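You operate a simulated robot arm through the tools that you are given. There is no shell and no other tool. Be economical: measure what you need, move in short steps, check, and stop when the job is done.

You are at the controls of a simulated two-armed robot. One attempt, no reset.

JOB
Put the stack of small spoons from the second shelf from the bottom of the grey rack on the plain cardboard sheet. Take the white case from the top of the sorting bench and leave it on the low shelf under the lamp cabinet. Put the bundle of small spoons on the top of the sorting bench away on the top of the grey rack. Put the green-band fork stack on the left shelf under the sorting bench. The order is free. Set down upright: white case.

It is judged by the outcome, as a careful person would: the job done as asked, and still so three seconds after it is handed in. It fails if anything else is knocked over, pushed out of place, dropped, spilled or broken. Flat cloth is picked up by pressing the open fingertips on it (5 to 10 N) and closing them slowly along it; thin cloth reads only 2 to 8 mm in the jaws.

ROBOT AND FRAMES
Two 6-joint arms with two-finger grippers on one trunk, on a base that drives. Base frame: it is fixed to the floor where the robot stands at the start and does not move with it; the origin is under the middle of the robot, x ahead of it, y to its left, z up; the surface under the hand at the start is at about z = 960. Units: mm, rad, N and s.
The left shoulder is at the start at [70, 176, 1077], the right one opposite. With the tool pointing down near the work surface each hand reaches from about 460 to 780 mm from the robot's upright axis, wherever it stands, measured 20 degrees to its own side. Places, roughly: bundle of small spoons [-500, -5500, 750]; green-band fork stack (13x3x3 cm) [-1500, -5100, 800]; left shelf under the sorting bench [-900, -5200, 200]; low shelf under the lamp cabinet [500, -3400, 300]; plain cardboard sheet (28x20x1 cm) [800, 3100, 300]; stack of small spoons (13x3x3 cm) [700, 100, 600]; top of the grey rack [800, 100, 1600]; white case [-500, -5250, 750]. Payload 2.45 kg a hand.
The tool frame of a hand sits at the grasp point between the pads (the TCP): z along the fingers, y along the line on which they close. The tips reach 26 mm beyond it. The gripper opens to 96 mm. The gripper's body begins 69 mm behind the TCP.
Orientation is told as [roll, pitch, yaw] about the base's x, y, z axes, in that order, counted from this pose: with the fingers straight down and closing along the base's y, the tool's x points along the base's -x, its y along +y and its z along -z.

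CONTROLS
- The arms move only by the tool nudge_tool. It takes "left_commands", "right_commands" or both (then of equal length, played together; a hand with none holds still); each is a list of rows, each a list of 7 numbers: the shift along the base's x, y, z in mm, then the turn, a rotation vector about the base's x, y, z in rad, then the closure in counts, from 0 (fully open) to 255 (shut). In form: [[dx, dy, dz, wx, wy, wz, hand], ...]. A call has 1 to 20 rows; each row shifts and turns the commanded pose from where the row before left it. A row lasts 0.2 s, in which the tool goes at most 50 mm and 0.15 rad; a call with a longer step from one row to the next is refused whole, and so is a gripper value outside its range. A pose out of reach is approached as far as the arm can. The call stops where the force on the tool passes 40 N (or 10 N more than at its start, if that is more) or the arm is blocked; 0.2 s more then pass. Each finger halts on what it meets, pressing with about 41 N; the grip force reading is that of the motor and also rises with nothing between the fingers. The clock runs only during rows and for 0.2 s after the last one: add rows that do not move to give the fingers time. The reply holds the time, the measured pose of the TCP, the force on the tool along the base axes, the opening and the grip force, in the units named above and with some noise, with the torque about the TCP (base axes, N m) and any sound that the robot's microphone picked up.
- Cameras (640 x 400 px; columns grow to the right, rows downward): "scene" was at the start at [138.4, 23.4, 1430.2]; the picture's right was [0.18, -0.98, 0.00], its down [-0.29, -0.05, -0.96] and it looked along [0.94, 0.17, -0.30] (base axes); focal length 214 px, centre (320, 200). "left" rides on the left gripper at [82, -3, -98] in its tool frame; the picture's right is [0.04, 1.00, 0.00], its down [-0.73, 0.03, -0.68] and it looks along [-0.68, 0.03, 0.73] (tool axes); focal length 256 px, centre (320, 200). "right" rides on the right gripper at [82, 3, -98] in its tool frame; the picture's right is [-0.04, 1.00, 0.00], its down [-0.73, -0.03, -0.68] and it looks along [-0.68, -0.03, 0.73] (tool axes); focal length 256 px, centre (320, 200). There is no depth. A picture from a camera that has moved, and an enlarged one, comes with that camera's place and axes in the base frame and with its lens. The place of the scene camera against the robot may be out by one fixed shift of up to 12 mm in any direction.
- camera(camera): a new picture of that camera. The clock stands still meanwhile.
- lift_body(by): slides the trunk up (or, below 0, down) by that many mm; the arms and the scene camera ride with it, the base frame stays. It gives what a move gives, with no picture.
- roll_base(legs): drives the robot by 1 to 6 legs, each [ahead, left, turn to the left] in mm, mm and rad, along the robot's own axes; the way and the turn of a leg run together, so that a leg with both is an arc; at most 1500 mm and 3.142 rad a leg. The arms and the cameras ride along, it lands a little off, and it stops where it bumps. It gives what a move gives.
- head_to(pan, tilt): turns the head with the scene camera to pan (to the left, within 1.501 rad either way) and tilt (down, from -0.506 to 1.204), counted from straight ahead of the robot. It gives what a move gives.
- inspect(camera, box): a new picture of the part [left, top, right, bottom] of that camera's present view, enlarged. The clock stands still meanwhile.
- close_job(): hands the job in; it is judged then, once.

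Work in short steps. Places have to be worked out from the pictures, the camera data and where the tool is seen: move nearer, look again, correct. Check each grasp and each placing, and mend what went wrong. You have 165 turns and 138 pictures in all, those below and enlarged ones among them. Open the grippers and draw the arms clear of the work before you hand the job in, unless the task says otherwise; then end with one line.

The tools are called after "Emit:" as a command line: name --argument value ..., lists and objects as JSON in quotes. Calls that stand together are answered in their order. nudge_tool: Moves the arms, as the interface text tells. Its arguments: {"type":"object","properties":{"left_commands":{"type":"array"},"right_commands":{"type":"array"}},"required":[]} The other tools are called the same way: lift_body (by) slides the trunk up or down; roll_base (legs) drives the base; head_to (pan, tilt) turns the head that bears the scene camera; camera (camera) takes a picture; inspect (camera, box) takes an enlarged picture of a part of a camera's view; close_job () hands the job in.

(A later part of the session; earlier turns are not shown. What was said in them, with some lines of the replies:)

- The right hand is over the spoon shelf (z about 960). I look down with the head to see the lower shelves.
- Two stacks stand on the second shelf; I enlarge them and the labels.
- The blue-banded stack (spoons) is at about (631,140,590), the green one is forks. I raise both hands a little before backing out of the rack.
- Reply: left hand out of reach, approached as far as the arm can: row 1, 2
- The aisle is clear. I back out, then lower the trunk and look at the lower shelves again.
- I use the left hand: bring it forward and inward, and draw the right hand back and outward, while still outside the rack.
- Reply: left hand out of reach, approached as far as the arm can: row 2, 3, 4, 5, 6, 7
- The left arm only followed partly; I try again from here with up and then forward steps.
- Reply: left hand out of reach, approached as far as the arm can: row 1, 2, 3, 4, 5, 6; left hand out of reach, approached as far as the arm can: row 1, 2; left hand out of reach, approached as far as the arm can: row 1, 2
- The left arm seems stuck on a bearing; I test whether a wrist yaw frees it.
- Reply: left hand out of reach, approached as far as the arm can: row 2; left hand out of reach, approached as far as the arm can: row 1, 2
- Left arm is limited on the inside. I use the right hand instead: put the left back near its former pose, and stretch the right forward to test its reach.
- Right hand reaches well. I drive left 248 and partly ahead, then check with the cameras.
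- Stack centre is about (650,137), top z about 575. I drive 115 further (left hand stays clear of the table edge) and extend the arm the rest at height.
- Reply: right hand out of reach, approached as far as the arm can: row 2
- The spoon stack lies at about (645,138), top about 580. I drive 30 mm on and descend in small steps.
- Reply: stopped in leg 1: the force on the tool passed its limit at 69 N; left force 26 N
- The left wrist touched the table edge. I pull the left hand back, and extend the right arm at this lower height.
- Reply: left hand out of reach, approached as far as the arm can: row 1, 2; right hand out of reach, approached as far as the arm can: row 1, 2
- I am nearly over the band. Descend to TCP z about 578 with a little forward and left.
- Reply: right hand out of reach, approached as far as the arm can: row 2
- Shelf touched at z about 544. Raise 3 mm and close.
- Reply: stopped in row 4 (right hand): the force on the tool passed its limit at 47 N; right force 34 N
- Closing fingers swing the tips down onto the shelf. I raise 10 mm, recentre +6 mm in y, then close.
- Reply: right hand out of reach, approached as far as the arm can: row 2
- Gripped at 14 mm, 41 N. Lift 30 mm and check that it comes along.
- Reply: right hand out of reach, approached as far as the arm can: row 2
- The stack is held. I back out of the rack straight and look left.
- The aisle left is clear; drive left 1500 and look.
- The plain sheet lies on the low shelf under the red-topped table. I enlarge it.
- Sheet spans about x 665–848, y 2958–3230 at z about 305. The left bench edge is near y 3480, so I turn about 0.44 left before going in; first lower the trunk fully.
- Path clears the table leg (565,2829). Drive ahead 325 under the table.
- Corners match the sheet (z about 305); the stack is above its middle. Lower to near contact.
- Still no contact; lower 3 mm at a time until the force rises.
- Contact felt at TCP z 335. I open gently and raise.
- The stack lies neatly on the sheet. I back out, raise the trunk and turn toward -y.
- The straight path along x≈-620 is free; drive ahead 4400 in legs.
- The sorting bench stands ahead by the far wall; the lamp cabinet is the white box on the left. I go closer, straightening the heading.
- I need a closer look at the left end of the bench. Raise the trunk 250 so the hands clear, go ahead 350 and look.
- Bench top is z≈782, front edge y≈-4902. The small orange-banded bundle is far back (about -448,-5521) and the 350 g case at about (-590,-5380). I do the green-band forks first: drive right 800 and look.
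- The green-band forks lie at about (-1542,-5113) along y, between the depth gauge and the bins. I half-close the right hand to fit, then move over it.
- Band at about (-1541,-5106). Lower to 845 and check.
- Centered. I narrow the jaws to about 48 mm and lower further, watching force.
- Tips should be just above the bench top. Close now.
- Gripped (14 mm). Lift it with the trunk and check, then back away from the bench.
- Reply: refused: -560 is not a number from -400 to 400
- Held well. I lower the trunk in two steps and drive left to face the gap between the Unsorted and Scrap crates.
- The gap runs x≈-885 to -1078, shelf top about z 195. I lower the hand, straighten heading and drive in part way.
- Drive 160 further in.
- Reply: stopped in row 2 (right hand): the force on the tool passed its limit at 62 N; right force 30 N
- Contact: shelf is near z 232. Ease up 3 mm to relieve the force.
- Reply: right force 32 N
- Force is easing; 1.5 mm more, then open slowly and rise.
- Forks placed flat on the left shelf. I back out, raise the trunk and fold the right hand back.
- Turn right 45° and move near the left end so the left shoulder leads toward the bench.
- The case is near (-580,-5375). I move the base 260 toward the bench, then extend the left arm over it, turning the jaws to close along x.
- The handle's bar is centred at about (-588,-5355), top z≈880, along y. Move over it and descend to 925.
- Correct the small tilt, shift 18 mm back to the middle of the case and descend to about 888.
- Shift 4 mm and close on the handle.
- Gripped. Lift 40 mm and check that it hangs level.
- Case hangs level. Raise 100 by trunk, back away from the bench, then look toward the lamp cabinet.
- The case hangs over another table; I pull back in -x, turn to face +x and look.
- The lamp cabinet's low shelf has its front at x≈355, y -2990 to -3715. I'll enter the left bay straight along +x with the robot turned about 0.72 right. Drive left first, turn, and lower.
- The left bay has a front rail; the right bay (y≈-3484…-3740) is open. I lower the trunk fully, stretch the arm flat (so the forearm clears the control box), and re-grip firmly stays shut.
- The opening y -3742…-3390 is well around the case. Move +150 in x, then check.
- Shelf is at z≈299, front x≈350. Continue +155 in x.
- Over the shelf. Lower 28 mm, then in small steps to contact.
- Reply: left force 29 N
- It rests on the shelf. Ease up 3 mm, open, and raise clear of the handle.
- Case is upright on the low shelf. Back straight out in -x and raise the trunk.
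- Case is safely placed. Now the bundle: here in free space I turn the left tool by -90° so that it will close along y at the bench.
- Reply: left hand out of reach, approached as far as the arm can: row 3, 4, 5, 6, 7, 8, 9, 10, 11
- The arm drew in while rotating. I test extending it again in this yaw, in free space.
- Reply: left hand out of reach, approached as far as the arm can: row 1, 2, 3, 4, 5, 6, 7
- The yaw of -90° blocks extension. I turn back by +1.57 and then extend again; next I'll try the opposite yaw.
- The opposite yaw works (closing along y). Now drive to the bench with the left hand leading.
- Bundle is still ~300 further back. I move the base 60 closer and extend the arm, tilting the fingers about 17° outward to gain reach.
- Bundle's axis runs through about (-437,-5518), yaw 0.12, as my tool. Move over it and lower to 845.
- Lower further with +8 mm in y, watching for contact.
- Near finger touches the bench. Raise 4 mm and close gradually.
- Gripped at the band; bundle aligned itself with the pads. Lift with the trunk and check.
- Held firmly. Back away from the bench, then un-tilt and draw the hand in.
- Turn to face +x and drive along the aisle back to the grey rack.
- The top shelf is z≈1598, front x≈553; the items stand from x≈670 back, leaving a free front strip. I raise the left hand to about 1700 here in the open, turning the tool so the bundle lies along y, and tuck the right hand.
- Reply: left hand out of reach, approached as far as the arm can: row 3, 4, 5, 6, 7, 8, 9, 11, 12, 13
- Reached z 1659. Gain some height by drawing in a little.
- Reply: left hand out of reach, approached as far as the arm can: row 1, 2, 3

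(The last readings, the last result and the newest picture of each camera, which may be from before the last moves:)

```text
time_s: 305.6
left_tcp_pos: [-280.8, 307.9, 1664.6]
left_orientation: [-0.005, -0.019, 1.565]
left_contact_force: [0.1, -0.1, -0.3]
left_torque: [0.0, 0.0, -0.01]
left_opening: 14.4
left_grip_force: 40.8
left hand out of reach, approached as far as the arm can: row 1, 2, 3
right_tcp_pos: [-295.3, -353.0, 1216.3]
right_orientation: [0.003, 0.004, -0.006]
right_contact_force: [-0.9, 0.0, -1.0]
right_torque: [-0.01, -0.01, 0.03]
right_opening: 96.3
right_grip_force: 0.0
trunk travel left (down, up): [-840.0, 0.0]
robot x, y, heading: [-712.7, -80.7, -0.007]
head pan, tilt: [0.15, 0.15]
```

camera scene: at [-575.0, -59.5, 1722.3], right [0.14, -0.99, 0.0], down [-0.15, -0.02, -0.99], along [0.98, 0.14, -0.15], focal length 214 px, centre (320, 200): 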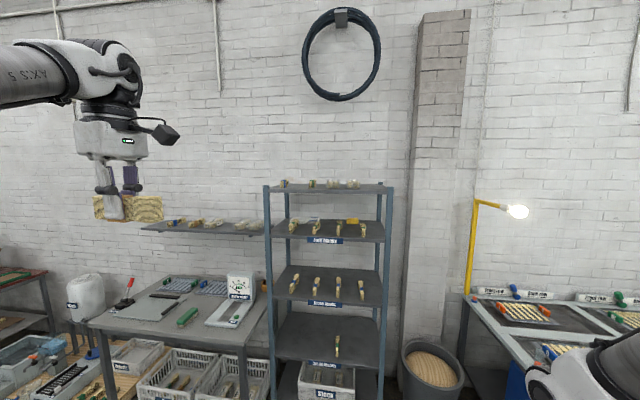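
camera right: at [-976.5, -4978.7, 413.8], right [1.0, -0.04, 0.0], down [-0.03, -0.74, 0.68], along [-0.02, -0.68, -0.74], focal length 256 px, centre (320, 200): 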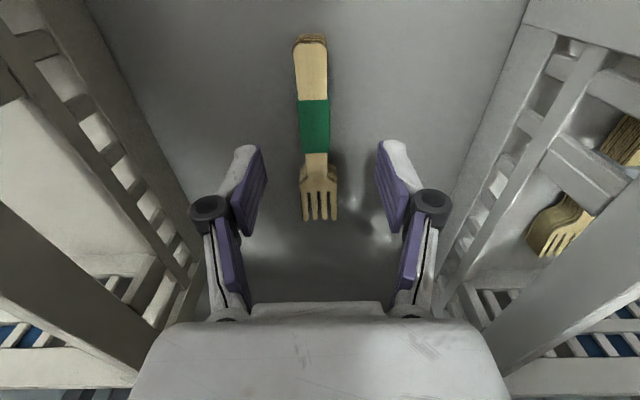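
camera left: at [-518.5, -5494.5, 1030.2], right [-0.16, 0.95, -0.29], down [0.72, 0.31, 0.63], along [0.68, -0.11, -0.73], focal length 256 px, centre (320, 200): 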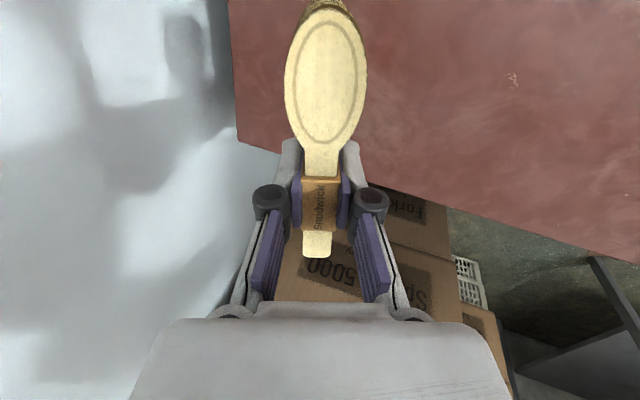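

Drive toward the rack: ahead 640, right 158, then check heights before going over the edge.

Emit:
roll_base --legs '[[300, -158, 0], [340, 0, 0]]'

Emit:
head_to --pan 0.35 --tilt 0.25

Emit:
camera --camera "scene"

Emit:
camera --camera "left"

```text
time_s: 309.7
left_tcp_pos: [363.4, 134.6, 1663.7]
left_orientation: [-0.007, -0.019, 1.552]
left_contact_force: [-0.2, 0.1, -0.5]
left_torque: [-0.02, -0.02, -0.02]
left_opening: 14.4
left_grip_force: 41.0
right_tcp_pos: [339.5, -525.7, 1217.9]
right_orientation: [0.003, 0.002, -0.02]
right_contact_force: [-0.1, 0.2, 0.2]
right_torque: [0.0, -0.05, 0.03]
right_opening: 96.1
right_grip_force: 0.1
trunk travel left (down, up): [-840.0, 0.0]
robot x, y, heading: [-71.4, -248.7, -0.027]
head pan, tilt: [0.15, 0.15]
```

```text
time_s: 310.4
left_tcp_pos: [366.7, 135.2, 1664.9]
left_orientation: [-0.003, -0.02, 1.552]
left_contact_force: [0.3, -0.2, 0.1]
left_torque: [-0.01, 0.0, -0.03]
left_opening: 14.2
left_grip_force: 40.5
right_tcp_pos: [343.3, -526.8, 1216.6]
right_orientation: [0.003, 0.004, -0.021]
right_contact_force: [0.9, -0.2, 0.5]
right_torque: [0.0, 0.0, 0.02]
right_opening: 96.0
right_grip_force: 0.1
trunk travel left (down, up): [-840.0, 0.0]
robot x, y, heading: [-74.7, -248.0, -0.023]
head pan, tilt: [0.351, 0.25]
```

```text
38 pictures are left
camera scene: at [62.7, -211.9, 1713.1], right [0.32, -0.95, 0.0], down [-0.23, -0.08, -0.97], along [0.92, 0.31, -0.25], focal length 214 px, centre (320, 200)
```

scene: 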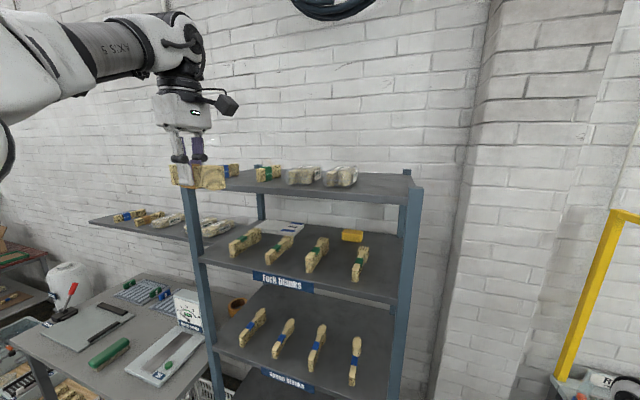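

```text
37 pictures are left
camera left: at [368.4, 50.5, 1759.9], right [-1.0, -0.02, -0.01], down [-0.02, 0.72, 0.69], along [-0.01, 0.69, -0.72], focal length 256 px, centre (320, 200)
```

left: 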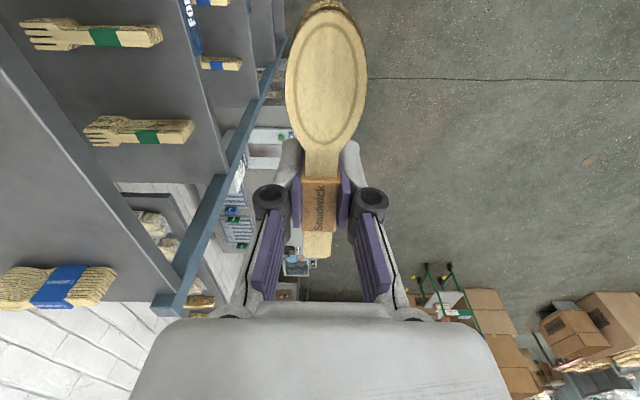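

The stacks on top start at x≈612, so the front strip is too narrow; the gap between the two left stacks (y≈192–324) fits the bundle lying along x. I back off, turn the tool -0.8 and the base -0.73 so the arm points straight in.

Emit:
roll_base --legs '[[-450, 0, 0], [0, 0, -0.727]]'

Emit:
nudge_tool --left_commands '[[0, 0, 0, 0, 0, -0.136, 255], [0, 0, 0, 0, 0, -0.136, 255], [0, 0, 0, 0, 0, -0.136, 255], [0, 0, 0, 0, 0, -0.136, 255], [0, 0, 0, 0, 0, -0.136, 255], [0, 0, 0, 0, 0, -0.136, 255], [0, 0, 0, 0, 0, 0, 255]]'

```text
time_s: 315.0
left_tcp_pos: [63.3, -238.0, 1665.3]
left_orientation: [-0.003, -0.02, 0.834]
left_contact_force: [0.6, 0.7, -0.4]
left_torque: [-0.01, 0.01, 0.01]
left_opening: 14.4
left_grip_force: 40.7
right_tcp_pos: [-389.7, -719.4, 1216.4]
right_orientation: [0.002, 0.004, -0.739]
right_contact_force: [-0.6, -0.2, 0.0]
right_torque: [0.01, 0.01, 0.01]
right_opening: 95.7
right_grip_force: 0.1
trunk travel left (down, up): [-840.0, 0.0]
robot x, y, heading: [-519.2, -235.1, -0.739]
head pan, tilt: [0.351, 0.25]
```

```text
time_s: 316.6
left_tcp_pos: [66.5, -237.5, 1664.2]
left_orientation: [0.001, -0.02, 0.017]
left_contact_force: [0.3, -0.4, -0.9]
left_torque: [0.0, 0.01, 0.0]
left_opening: 14.4
left_grip_force: 40.7
left hand out of reach, approached as far as the arm can: row 6
right_tcp_pos: [-389.1, -720.8, 1216.4]
right_orientation: [0.003, 0.004, -0.738]
right_contact_force: [0.0, 0.9, 0.0]
right_torque: [-0.02, -0.04, -0.02]
right_opening: 96.2
right_grip_force: 0.1
trunk travel left (down, up): [-840.0, 0.0]
robot x, y, heading: [-518.0, -238.6, -0.738]
head pan, tilt: [0.351, 0.25]
```

Drive sideways to line up with the gap, still short of the rack, and look.

Emit:
roll_base --legs '[[-48, 624, 0]]'

Emit:
head_to --pan 0.85 --tilt 0.3

Emit:
camera --camera "scene"

Emit:
camera --camera "left"

```text
time_s: 320.1
left_tcp_pos: [442.7, 255.6, 1663.5]
left_orientation: [0.002, -0.024, 0.025]
left_contact_force: [0.4, 0.6, -0.4]
left_torque: [0.01, -0.04, -0.01]
left_opening: 14.4
left_grip_force: 40.8
right_tcp_pos: [-8.6, -231.5, 1215.6]
right_orientation: [0.002, 0.002, -0.732]
right_contact_force: [-0.3, -0.5, 0.2]
right_torque: [0.02, 0.01, 0.01]
right_opening: 96.1
right_grip_force: 0.2
trunk travel left (down, up): [-840.0, 0.0]
robot x, y, heading: [-140.6, 252.2, -0.731]
head pan, tilt: [0.351, 0.25]
```

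```text
time_s: 321.0
left_tcp_pos: [445.0, 258.1, 1663.3]
left_orientation: [-0.001, -0.021, 0.027]
left_contact_force: [0.3, 0.8, -1.4]
left_torque: [-0.03, -0.02, 0.01]
left_opening: 14.4
left_grip_force: 40.6
right_tcp_pos: [-8.5, -228.7, 1216.7]
right_orientation: [0.002, 0.003, -0.734]
right_contact_force: [-0.2, 0.6, -0.5]
right_torque: [0.0, -0.04, -0.02]
right_opening: 96.3
right_grip_force: 0.1
trunk travel left (down, up): [-840.0, 0.0]
robot x, y, heading: [-141.1, 249.5, -0.735]
head pan, tilt: [0.85, 0.3]
```

```text
36 pictures are left
camera scene: at [-13.8, 236.8, 1708.3], right [0.12, -0.99, 0.0], down [-0.29, -0.04, -0.96], along [0.95, 0.11, -0.3], focal length 214 px, centre (320, 200)
```

scene: 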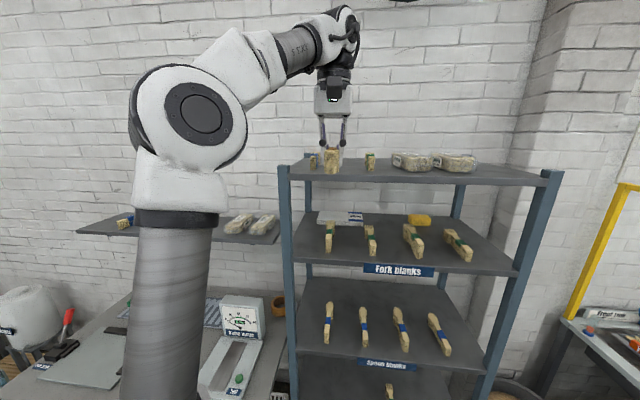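

```text
35 pictures are left
camera left: at [361.4, 251.9, 1760.0], right [-0.07, 1.0, 0.0], down [0.72, 0.05, 0.69], along [0.69, 0.05, -0.72], focal length 256 px, centre (320, 200)
```

left: 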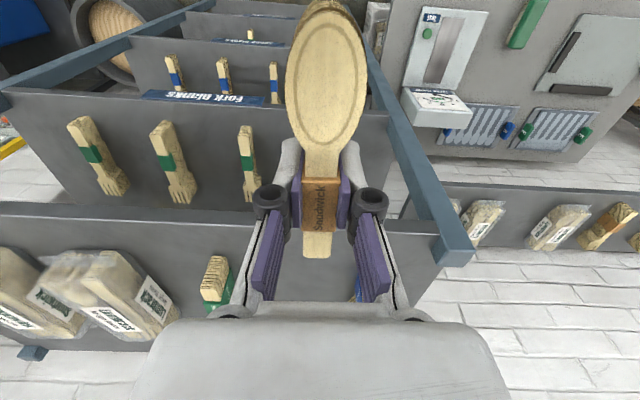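

Gap between stacks is about y 181–322; my hand at y≈256 fits. Drive +x 120 first, check, then the rest.

Emit:
roll_base --legs '[[91, 78, 0]]'

Emit:
inspect --camera "scene" --box '[260, 90, 420, 200]'

Emit:
camera --camera "left"

```text
time_s: 322.3
left_tcp_pos: [559.4, 255.2, 1665.0]
left_orientation: [0.0, -0.024, 0.028]
left_contact_force: [-1.1, 0.2, -0.2]
left_torque: [-0.01, -0.06, 0.02]
left_opening: 14.5
left_grip_force: 40.6
right_tcp_pos: [110.6, -233.4, 1216.7]
right_orientation: [0.007, 0.002, -0.729]
right_contact_force: [-0.1, -0.8, -0.1]
right_torque: [0.0, -0.05, -0.04]
right_opening: 96.2
right_grip_force: 0.0
trunk travel left (down, up): [-840.0, 0.0]
robot x, y, heading: [-20.0, 247.3, -0.733]
head pan, tilt: [0.85, 0.3]
```

```text
3.64 times, centred on (340, 145) of scene
camera zoom: at [101.5, 233.6, 1708.8], right [0.12, -0.99, 0.0], down [-0.29, -0.04, -0.96], along [0.95, 0.11, -0.29], focal length 780 px, centre (247, 400)
```

zoom: 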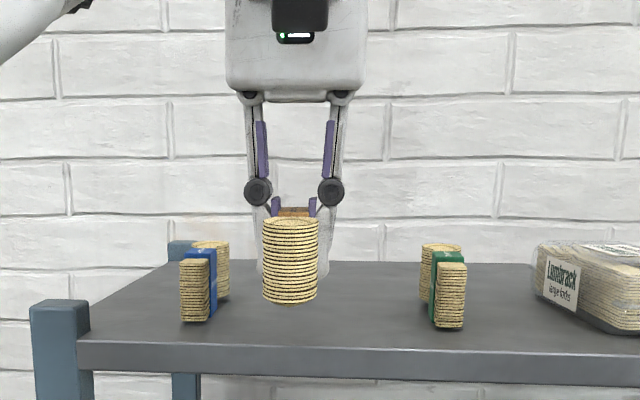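

```text
33 pictures are left
camera left: at [476.2, 249.1, 1761.9], right [-0.07, 1.0, 0.0], down [0.72, 0.05, 0.7], along [0.7, 0.05, -0.72], focal length 256 px, centre (320, 200)
```

left: 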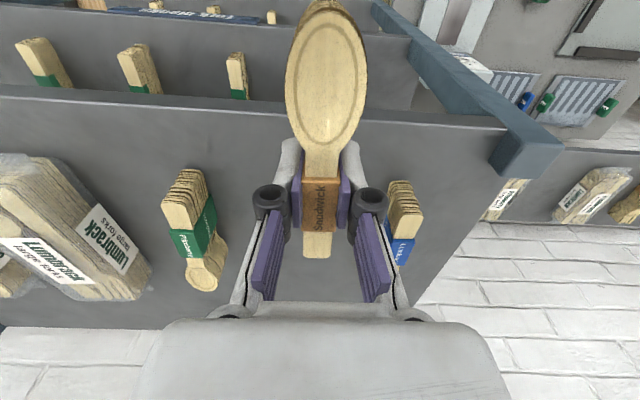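

Clear on both sides. Continue +120 in x, 9 mm to the right.

Emit:
roll_base --legs '[[96, 72, 0]]'

Emit:
inspect --camera "scene" --box '[260, 90, 420, 200]'

Emit:
camera --camera "left"

```text
time_s: 323.5
left_tcp_pos: [676.7, 246.2, 1667.0]
left_orientation: [-0.001, -0.025, 0.029]
left_contact_force: [-0.4, 0.0, 1.1]
left_torque: [0.01, -0.05, -0.02]
left_opening: 14.9
left_grip_force: 40.7
right_tcp_pos: [229.5, -240.3, 1216.7]
right_orientation: [0.004, 0.001, -0.729]
right_contact_force: [-0.4, -0.1, -0.5]
right_torque: [-0.02, -0.06, -0.01]
right_opening: 96.2
right_grip_force: 0.0
trunk travel left (down, up): [-840.0, 0.0]
robot x, y, heading: [100.5, 238.4, -0.728]
head pan, tilt: [0.85, 0.3]
```

```text
3.64 times, centred on (340, 145) of scene
camera zoom: at [219.4, 225.5, 1709.0], right [0.12, -0.99, 0.0], down [-0.29, -0.04, -0.96], along [0.95, 0.12, -0.29], focal length 780 px, centre (247, 400)
```

zoom: 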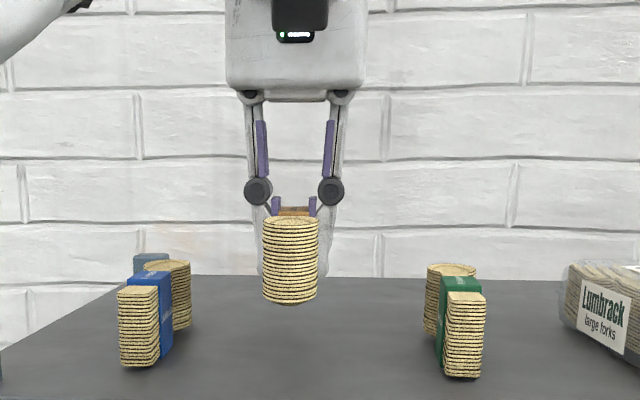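

```text
31 pictures are left
camera left: at [593.7, 241.4, 1762.8], right [-0.07, 1.0, 0.0], down [0.71, 0.05, 0.7], along [0.7, 0.05, -0.72], focal length 256 px, centre (320, 200)
```

left: 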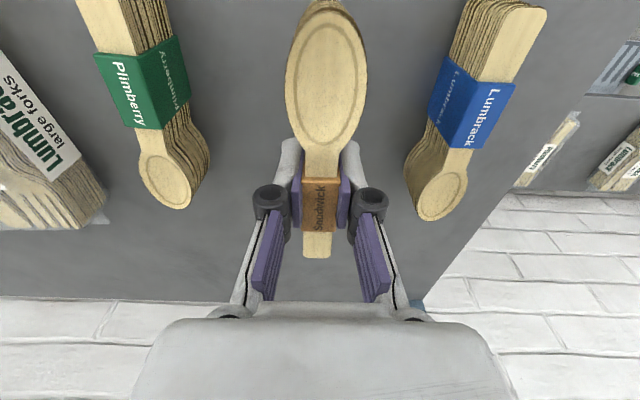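

Well centred. Lower in steps to contact.

Emit:
nudge_tool --left_commands '[[0, 0, -10, 0, 0.0, 0, 255], [0, 0, -5, 0, 0, 0, 255], [0, 0, 0, 0, 0, 0, 255]]'

Emit:
nudge_tool --left_commands '[[0, 0, -5, 0, 0, 0, 255], [0, 0, 0, 0, 0, 0, 255]]'

Emit:
nudge_tool --left_commands '[[0, 0, -5, 0, 0, 0, 255], [0, 0, 0, 0, 0, 0, 255]]'

Emit:
nudge_tool --left_commands '[[0, 0, -4, 0, 0, 0, 255], [0, 0, 0, 0, 0, 0, 255]]'

Emit:
inspect --camera "scene" --box '[260, 110, 420, 210]'

```text
time_s: 324.3
left_tcp_pos: [692.8, 244.3, 1652.4]
left_orientation: [0.002, -0.022, 0.031]
left_contact_force: [0.1, -0.4, -1.3]
left_torque: [0.03, 0.05, 0.02]
left_opening: 14.6
left_grip_force: 40.6
left hand out of reach, approached as far as the arm can: row 1
right_tcp_pos: [234.7, -240.1, 1216.2]
right_orientation: [0.004, 0.006, -0.727]
right_contact_force: [0.8, -0.5, -0.3]
right_torque: [-0.01, 0.03, -0.01]
right_opening: 96.2
right_grip_force: 0.0
trunk travel left (down, up): [-840.0, 0.0]
robot x, y, heading: [103.5, 240.7, -0.738]
head pan, tilt: [0.85, 0.3]
```

```text
time_s: 324.9
left_tcp_pos: [692.6, 242.8, 1648.7]
left_orientation: [0.002, -0.02, 0.031]
left_contact_force: [0.3, -0.7, -1.0]
left_torque: [-0.02, -0.02, 0.0]
left_opening: 14.5
left_grip_force: 40.1
left hand out of reach, approached as far as the arm can: row 1
right_tcp_pos: [234.0, -240.2, 1216.6]
right_orientation: [0.004, 0.003, -0.729]
right_contact_force: [-0.3, 1.0, 0.5]
right_torque: [-0.02, -0.03, -0.01]
right_opening: 95.8
right_grip_force: 0.1
trunk travel left (down, up): [-840.0, 0.0]
robot x, y, heading: [101.8, 238.3, -0.725]
head pan, tilt: [0.85, 0.3]
```

```text
time_s: 325.5
left_tcp_pos: [693.8, 242.9, 1646.0]
left_orientation: [0.003, -0.02, 0.03]
left_contact_force: [0.5, 0.6, -0.2]
left_torque: [0.0, -0.01, 0.01]
left_opening: 14.5
left_grip_force: 41.6
left hand out of reach, approached as far as the arm can: row 1
right_tcp_pos: [233.3, -239.5, 1216.0]
right_orientation: [0.005, 0.004, -0.727]
right_contact_force: [0.1, 0.0, 0.1]
right_torque: [0.0, -0.02, 0.01]
right_opening: 96.1
right_grip_force: 0.1
trunk travel left (down, up): [-840.0, 0.0]
robot x, y, heading: [99.5, 243.7, -0.727]
head pan, tilt: [0.85, 0.3]
```

```text
time_s: 326.1
left_tcp_pos: [694.1, 241.6, 1643.2]
left_orientation: [0.001, -0.021, 0.03]
left_contact_force: [0.7, -0.3, 0.0]
left_torque: [0.01, 0.0, 0.0]
left_opening: 14.7
left_grip_force: 40.9
right_tcp_pos: [234.5, -240.9, 1217.0]
right_orientation: [0.003, 0.002, -0.728]
right_contact_force: [0.5, -0.2, 0.1]
right_torque: [0.02, 0.01, 0.0]
right_opening: 95.9
right_grip_force: 0.0
trunk travel left (down, up): [-840.0, 0.0]
robot x, y, heading: [97.8, 238.2, -0.727]
head pan, tilt: [0.85, 0.3]
```

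```text
4.00 times, centred on (340, 160) of scene
camera zoom: at [226.2, 225.2, 1708.3], right [0.12, -0.99, 0.0], down [-0.29, -0.04, -0.96], along [0.95, 0.12, -0.3], focal length 858 px, centre (240, 360)
```

zoom: 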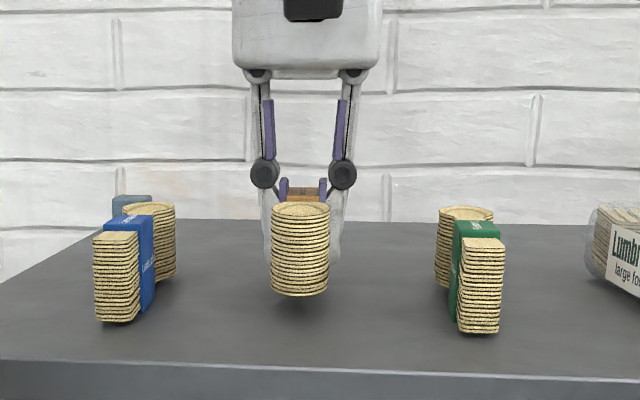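

Emit:
nudge_tool --left_commands '[[0, 0, -4, 0, 0, 0, 255], [0, 0, 0, 0, 0, 0, 255]]'

Emit:
nudge_tool --left_commands '[[0, 0, -4, 0, 0, 0, 255], [0, 0, 0, 0, 0, 0, 255]]'

Emit:
nudge_tool --left_commands '[[0, 0, -3, 0, 0, 0, 255], [0, 0, 0, 0, 0, 0, 255]]'

```text
time_s: 326.7
left_tcp_pos: [696.5, 240.5, 1640.2]
left_orientation: [0.0, -0.023, 0.031]
left_contact_force: [0.2, -0.5, 0.7]
left_torque: [-0.02, 0.01, 0.0]
left_opening: 14.4
left_grip_force: 40.5
right_tcp_pos: [232.5, -240.2, 1215.6]
right_orientation: [0.004, 0.003, -0.728]
right_contact_force: [-0.1, -0.2, -0.4]
right_torque: [0.0, -0.02, -0.01]
right_opening: 96.1
right_grip_force: 0.1
trunk travel left (down, up): [-840.0, 0.0]
robot x, y, heading: [103.1, 241.1, -0.739]
head pan, tilt: [0.85, 0.3]
```

```text
time_s: 327.3
left_tcp_pos: [696.4, 241.2, 1637.1]
left_orientation: [-0.001, -0.021, 0.029]
left_contact_force: [0.6, -0.5, -1.1]
left_torque: [-0.03, -0.02, -0.01]
left_opening: 14.7
left_grip_force: 40.9
left hand out of reach, approached as far as the arm can: row 1
right_tcp_pos: [233.9, -239.1, 1217.1]
right_orientation: [0.004, 0.004, -0.729]
right_contact_force: [-0.6, 0.5, 0.4]
right_torque: [-0.01, 0.06, 0.02]
right_opening: 96.2
right_grip_force: 0.1
trunk travel left (down, up): [-840.0, 0.0]
robot x, y, heading: [99.0, 242.1, -0.729]
head pan, tilt: [0.85, 0.3]
```

```text
time_s: 327.9
left_tcp_pos: [698.2, 239.3, 1635.5]
left_orientation: [0.0, -0.024, 0.029]
left_contact_force: [3.8, 0.5, 17.1]
left_torque: [-0.02, 1.06, -0.02]
left_opening: 14.6
left_grip_force: 40.9
right_tcp_pos: [233.3, -240.1, 1216.7]
right_orientation: [0.004, 0.004, -0.726]
right_contact_force: [0.5, 0.1, -0.3]
right_torque: [-0.01, 0.01, -0.01]
right_opening: 96.2
right_grip_force: 0.0
trunk travel left (down, up): [-840.0, 0.0]
robot x, y, heading: [97.2, 238.9, -0.73]
head pan, tilt: [0.85, 0.3]
```

Contact. Ease 1 mm and release gently, opening only to about 60 mm.

Emit:
nudge_tool --left_commands '[[0, 0, 1, 0, 0, 0, 255], [0, 0, 0, 0, 0, 0, 230], [0, 0, 0, 0, 0, 0, 210], [0, 0, 0, 0, 0, 0, 185], [0, 0, 0, 0, 0, 0, 150], [0, 0, 0, 0, 0, 0, 110], [0, 0, 0, 0, 0, 0, 110]]'

Emit:
inspect --camera "scene" --box '[260, 110, 420, 210]'

```text
time_s: 329.5
left_tcp_pos: [697.6, 240.0, 1635.6]
left_orientation: [0.0, -0.022, 0.03]
left_contact_force: [-0.6, 0.2, 0.5]
left_torque: [-0.03, -0.04, -0.03]
left_opening: 54.8
left_grip_force: 0.1
right_tcp_pos: [233.7, -240.6, 1216.6]
right_orientation: [0.003, 0.003, -0.728]
right_contact_force: [-0.7, 0.1, 0.0]
right_torque: [0.01, -0.03, 0.02]
right_opening: 95.9
right_grip_force: 0.1
trunk travel left (down, up): [-840.0, 0.0]
robot x, y, heading: [101.5, 241.4, -0.727]
head pan, tilt: [0.85, 0.3]
```

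```text
4.00 times, centred on (340, 160) of scene
camera zoom: at [226.0, 225.3, 1708.4], right [0.12, -0.99, 0.0], down [-0.29, -0.04, -0.96], along [0.95, 0.12, -0.3], focal length 858 px, centre (240, 360)
```

zoom: 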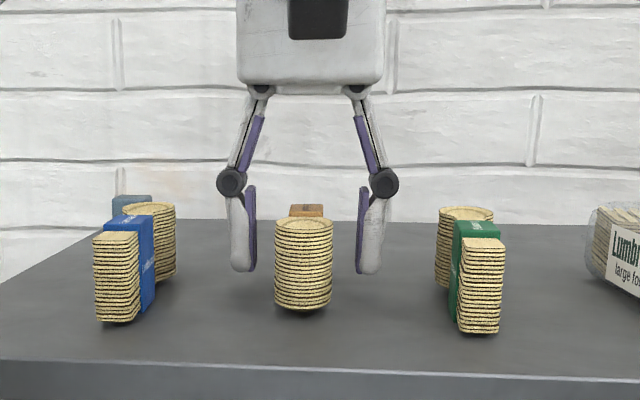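

Bundle stands flat on top. Raise and draw back slightly with the fingers straddling.

Emit:
nudge_tool --left_commands '[[0, 2, 5, 0, 0, 0, 85], [-4, 0, 8, 0, 0, 0, 80], [-6, 0, 8, 0, 0, 0, 80], [-8, 0, 8, 0, 0, 0, 80], [-8, 0, 5, 0, 0, 0, 80], [0, 0, 0, 0, 0, 0, 80]]'

Emit:
camera --camera "left"

Emit:
inspect --camera "scene" --box '[260, 110, 420, 210]'

```text
time_s: 330.9
left_tcp_pos: [682.4, 246.6, 1667.9]
left_orientation: [0.003, -0.023, 0.029]
left_contact_force: [-0.3, -0.8, 0.1]
left_torque: [0.05, 0.0, 0.0]
left_opening: 65.8
left_grip_force: 0.1
left hand out of reach, approached as far as the arm can: row 4, 5
right_tcp_pos: [233.7, -241.0, 1215.9]
right_orientation: [0.005, 0.003, -0.728]
right_contact_force: [0.1, 0.3, 0.1]
right_torque: [0.04, 0.0, -0.01]
right_opening: 95.8
right_grip_force: 0.0
trunk travel left (down, up): [-840.0, 0.0]
robot x, y, heading: [99.8, 245.5, -0.726]
head pan, tilt: [0.85, 0.3]
```

```text
28 pictures are left
camera left: at [598.8, 239.6, 1762.5], right [-0.07, 1.0, 0.0], down [0.72, 0.05, 0.7], along [0.7, 0.05, -0.72], focal length 256 px, centre (320, 200)
```

left: 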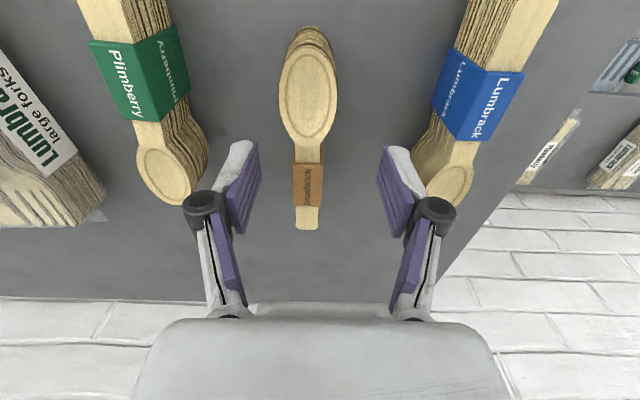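

```text
4.00 times, centred on (340, 160) of scene
camera zoom: at [226.1, 225.0, 1708.4], right [0.12, -0.99, 0.0], down [-0.29, -0.04, -0.96], along [0.95, 0.12, -0.3], focal length 858 px, centre (240, 360)
```

zoom: 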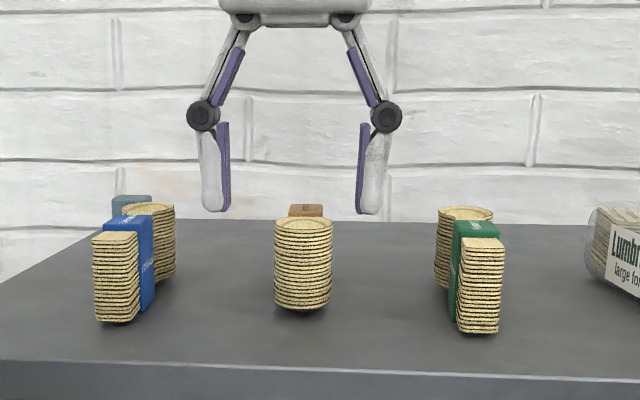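

Clear. Drive straight back in -x, then check the rack top once more.

Emit:
roll_base --legs '[[-187, -166, 0], [-220, -195, 0]]'

Emit:
head_to --pan 0.75 --tilt 0.2

Emit:
camera --camera "scene"

```text
time_s: 334.3
left_tcp_pos: [149.2, 255.3, 1665.9]
left_orientation: [0.003, -0.023, 0.031]
left_contact_force: [0.8, 0.0, 0.2]
left_torque: [-0.02, 0.02, -0.02]
left_opening: 66.0
left_grip_force: 0.0
right_tcp_pos: [-300.6, -232.9, 1216.3]
right_orientation: [0.002, 0.006, -0.729]
right_contact_force: [0.2, -0.4, -0.7]
right_torque: [0.03, -0.01, -0.01]
right_opening: 96.1
right_grip_force: 0.1
trunk travel left (down, up): [-840.0, 0.0]
robot x, y, heading: [-434.7, 251.0, -0.73]
head pan, tilt: [0.85, 0.3]
```

```text
time_s: 335.0
left_tcp_pos: [147.5, 255.5, 1666.8]
left_orientation: [0.004, -0.025, 0.031]
left_contact_force: [-0.4, -0.1, -0.1]
left_torque: [0.06, 0.01, 0.02]
left_opening: 65.9
left_grip_force: 0.2
right_tcp_pos: [-302.3, -231.6, 1216.0]
right_orientation: [0.003, 0.003, -0.728]
right_contact_force: [-0.1, -0.1, -0.2]
right_torque: [-0.01, 0.01, -0.06]
right_opening: 95.9
right_grip_force: 0.1
trunk travel left (down, up): [-840.0, 0.0]
robot x, y, heading: [-437.1, 250.4, -0.725]
head pan, tilt: [0.75, 0.201]
```

```text
26 pictures are left
camera scene: at [-308.5, 224.4, 1717.5], right [0.02, -1.0, 0.0], down [-0.2, 0.0, -0.98], along [0.98, 0.02, -0.2], focal length 214 px, centre (320, 200)
```

scene: 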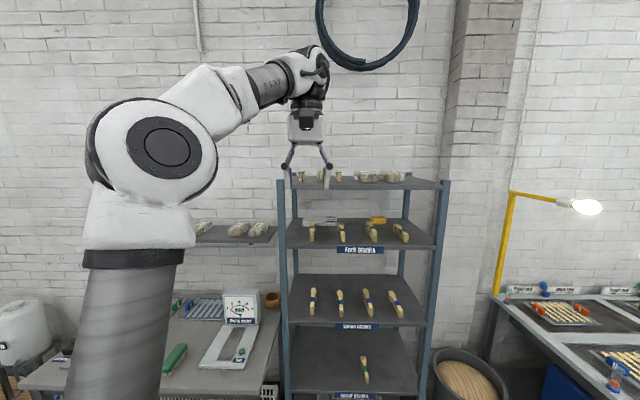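

All four items are placed as asked, and both hands are open and clear of the work. I hand the job in.

Emit:
nudge_tool --left_commands '[[0, 0, 0, 0, 0, 0, 0], [0, 0, 0, 0, 0, 0, 0]]'

Emit:
close_job

```text
time_s: 335.6
left_tcp_pos: [146.8, 255.0, 1667.6]
left_orientation: [0.004, -0.024, 0.029]
left_contact_force: [-0.5, 0.3, -0.2]
left_torque: [-0.03, -0.03, -0.01]
left_opening: 96.2
left_grip_force: 0.0
right_tcp_pos: [-302.4, -231.2, 1215.5]
right_orientation: [0.003, 0.003, -0.727]
right_contact_force: [-0.4, -0.9, -0.3]
right_torque: [-0.01, 0.04, -0.03]
right_opening: 96.0
right_grip_force: 0.1
trunk travel left (down, up): [-840.0, 0.0]
robot x, y, heading: [-438.8, 248.1, -0.73]
head pan, tilt: [0.75, 0.201]
```

```text
The job is handed in.
```

All four items are where you asked: the spoon stack is on the cardboard sheet, the white case stands upright on the lamp-cabinet shelf, the spoon bundle is on the grey rack's top, and the green-band forks are on the left shelf under the sorting bench. Early on, the left arm hit the edge of the table beside the rack (69 N); nothing there looked moved in later pictures.
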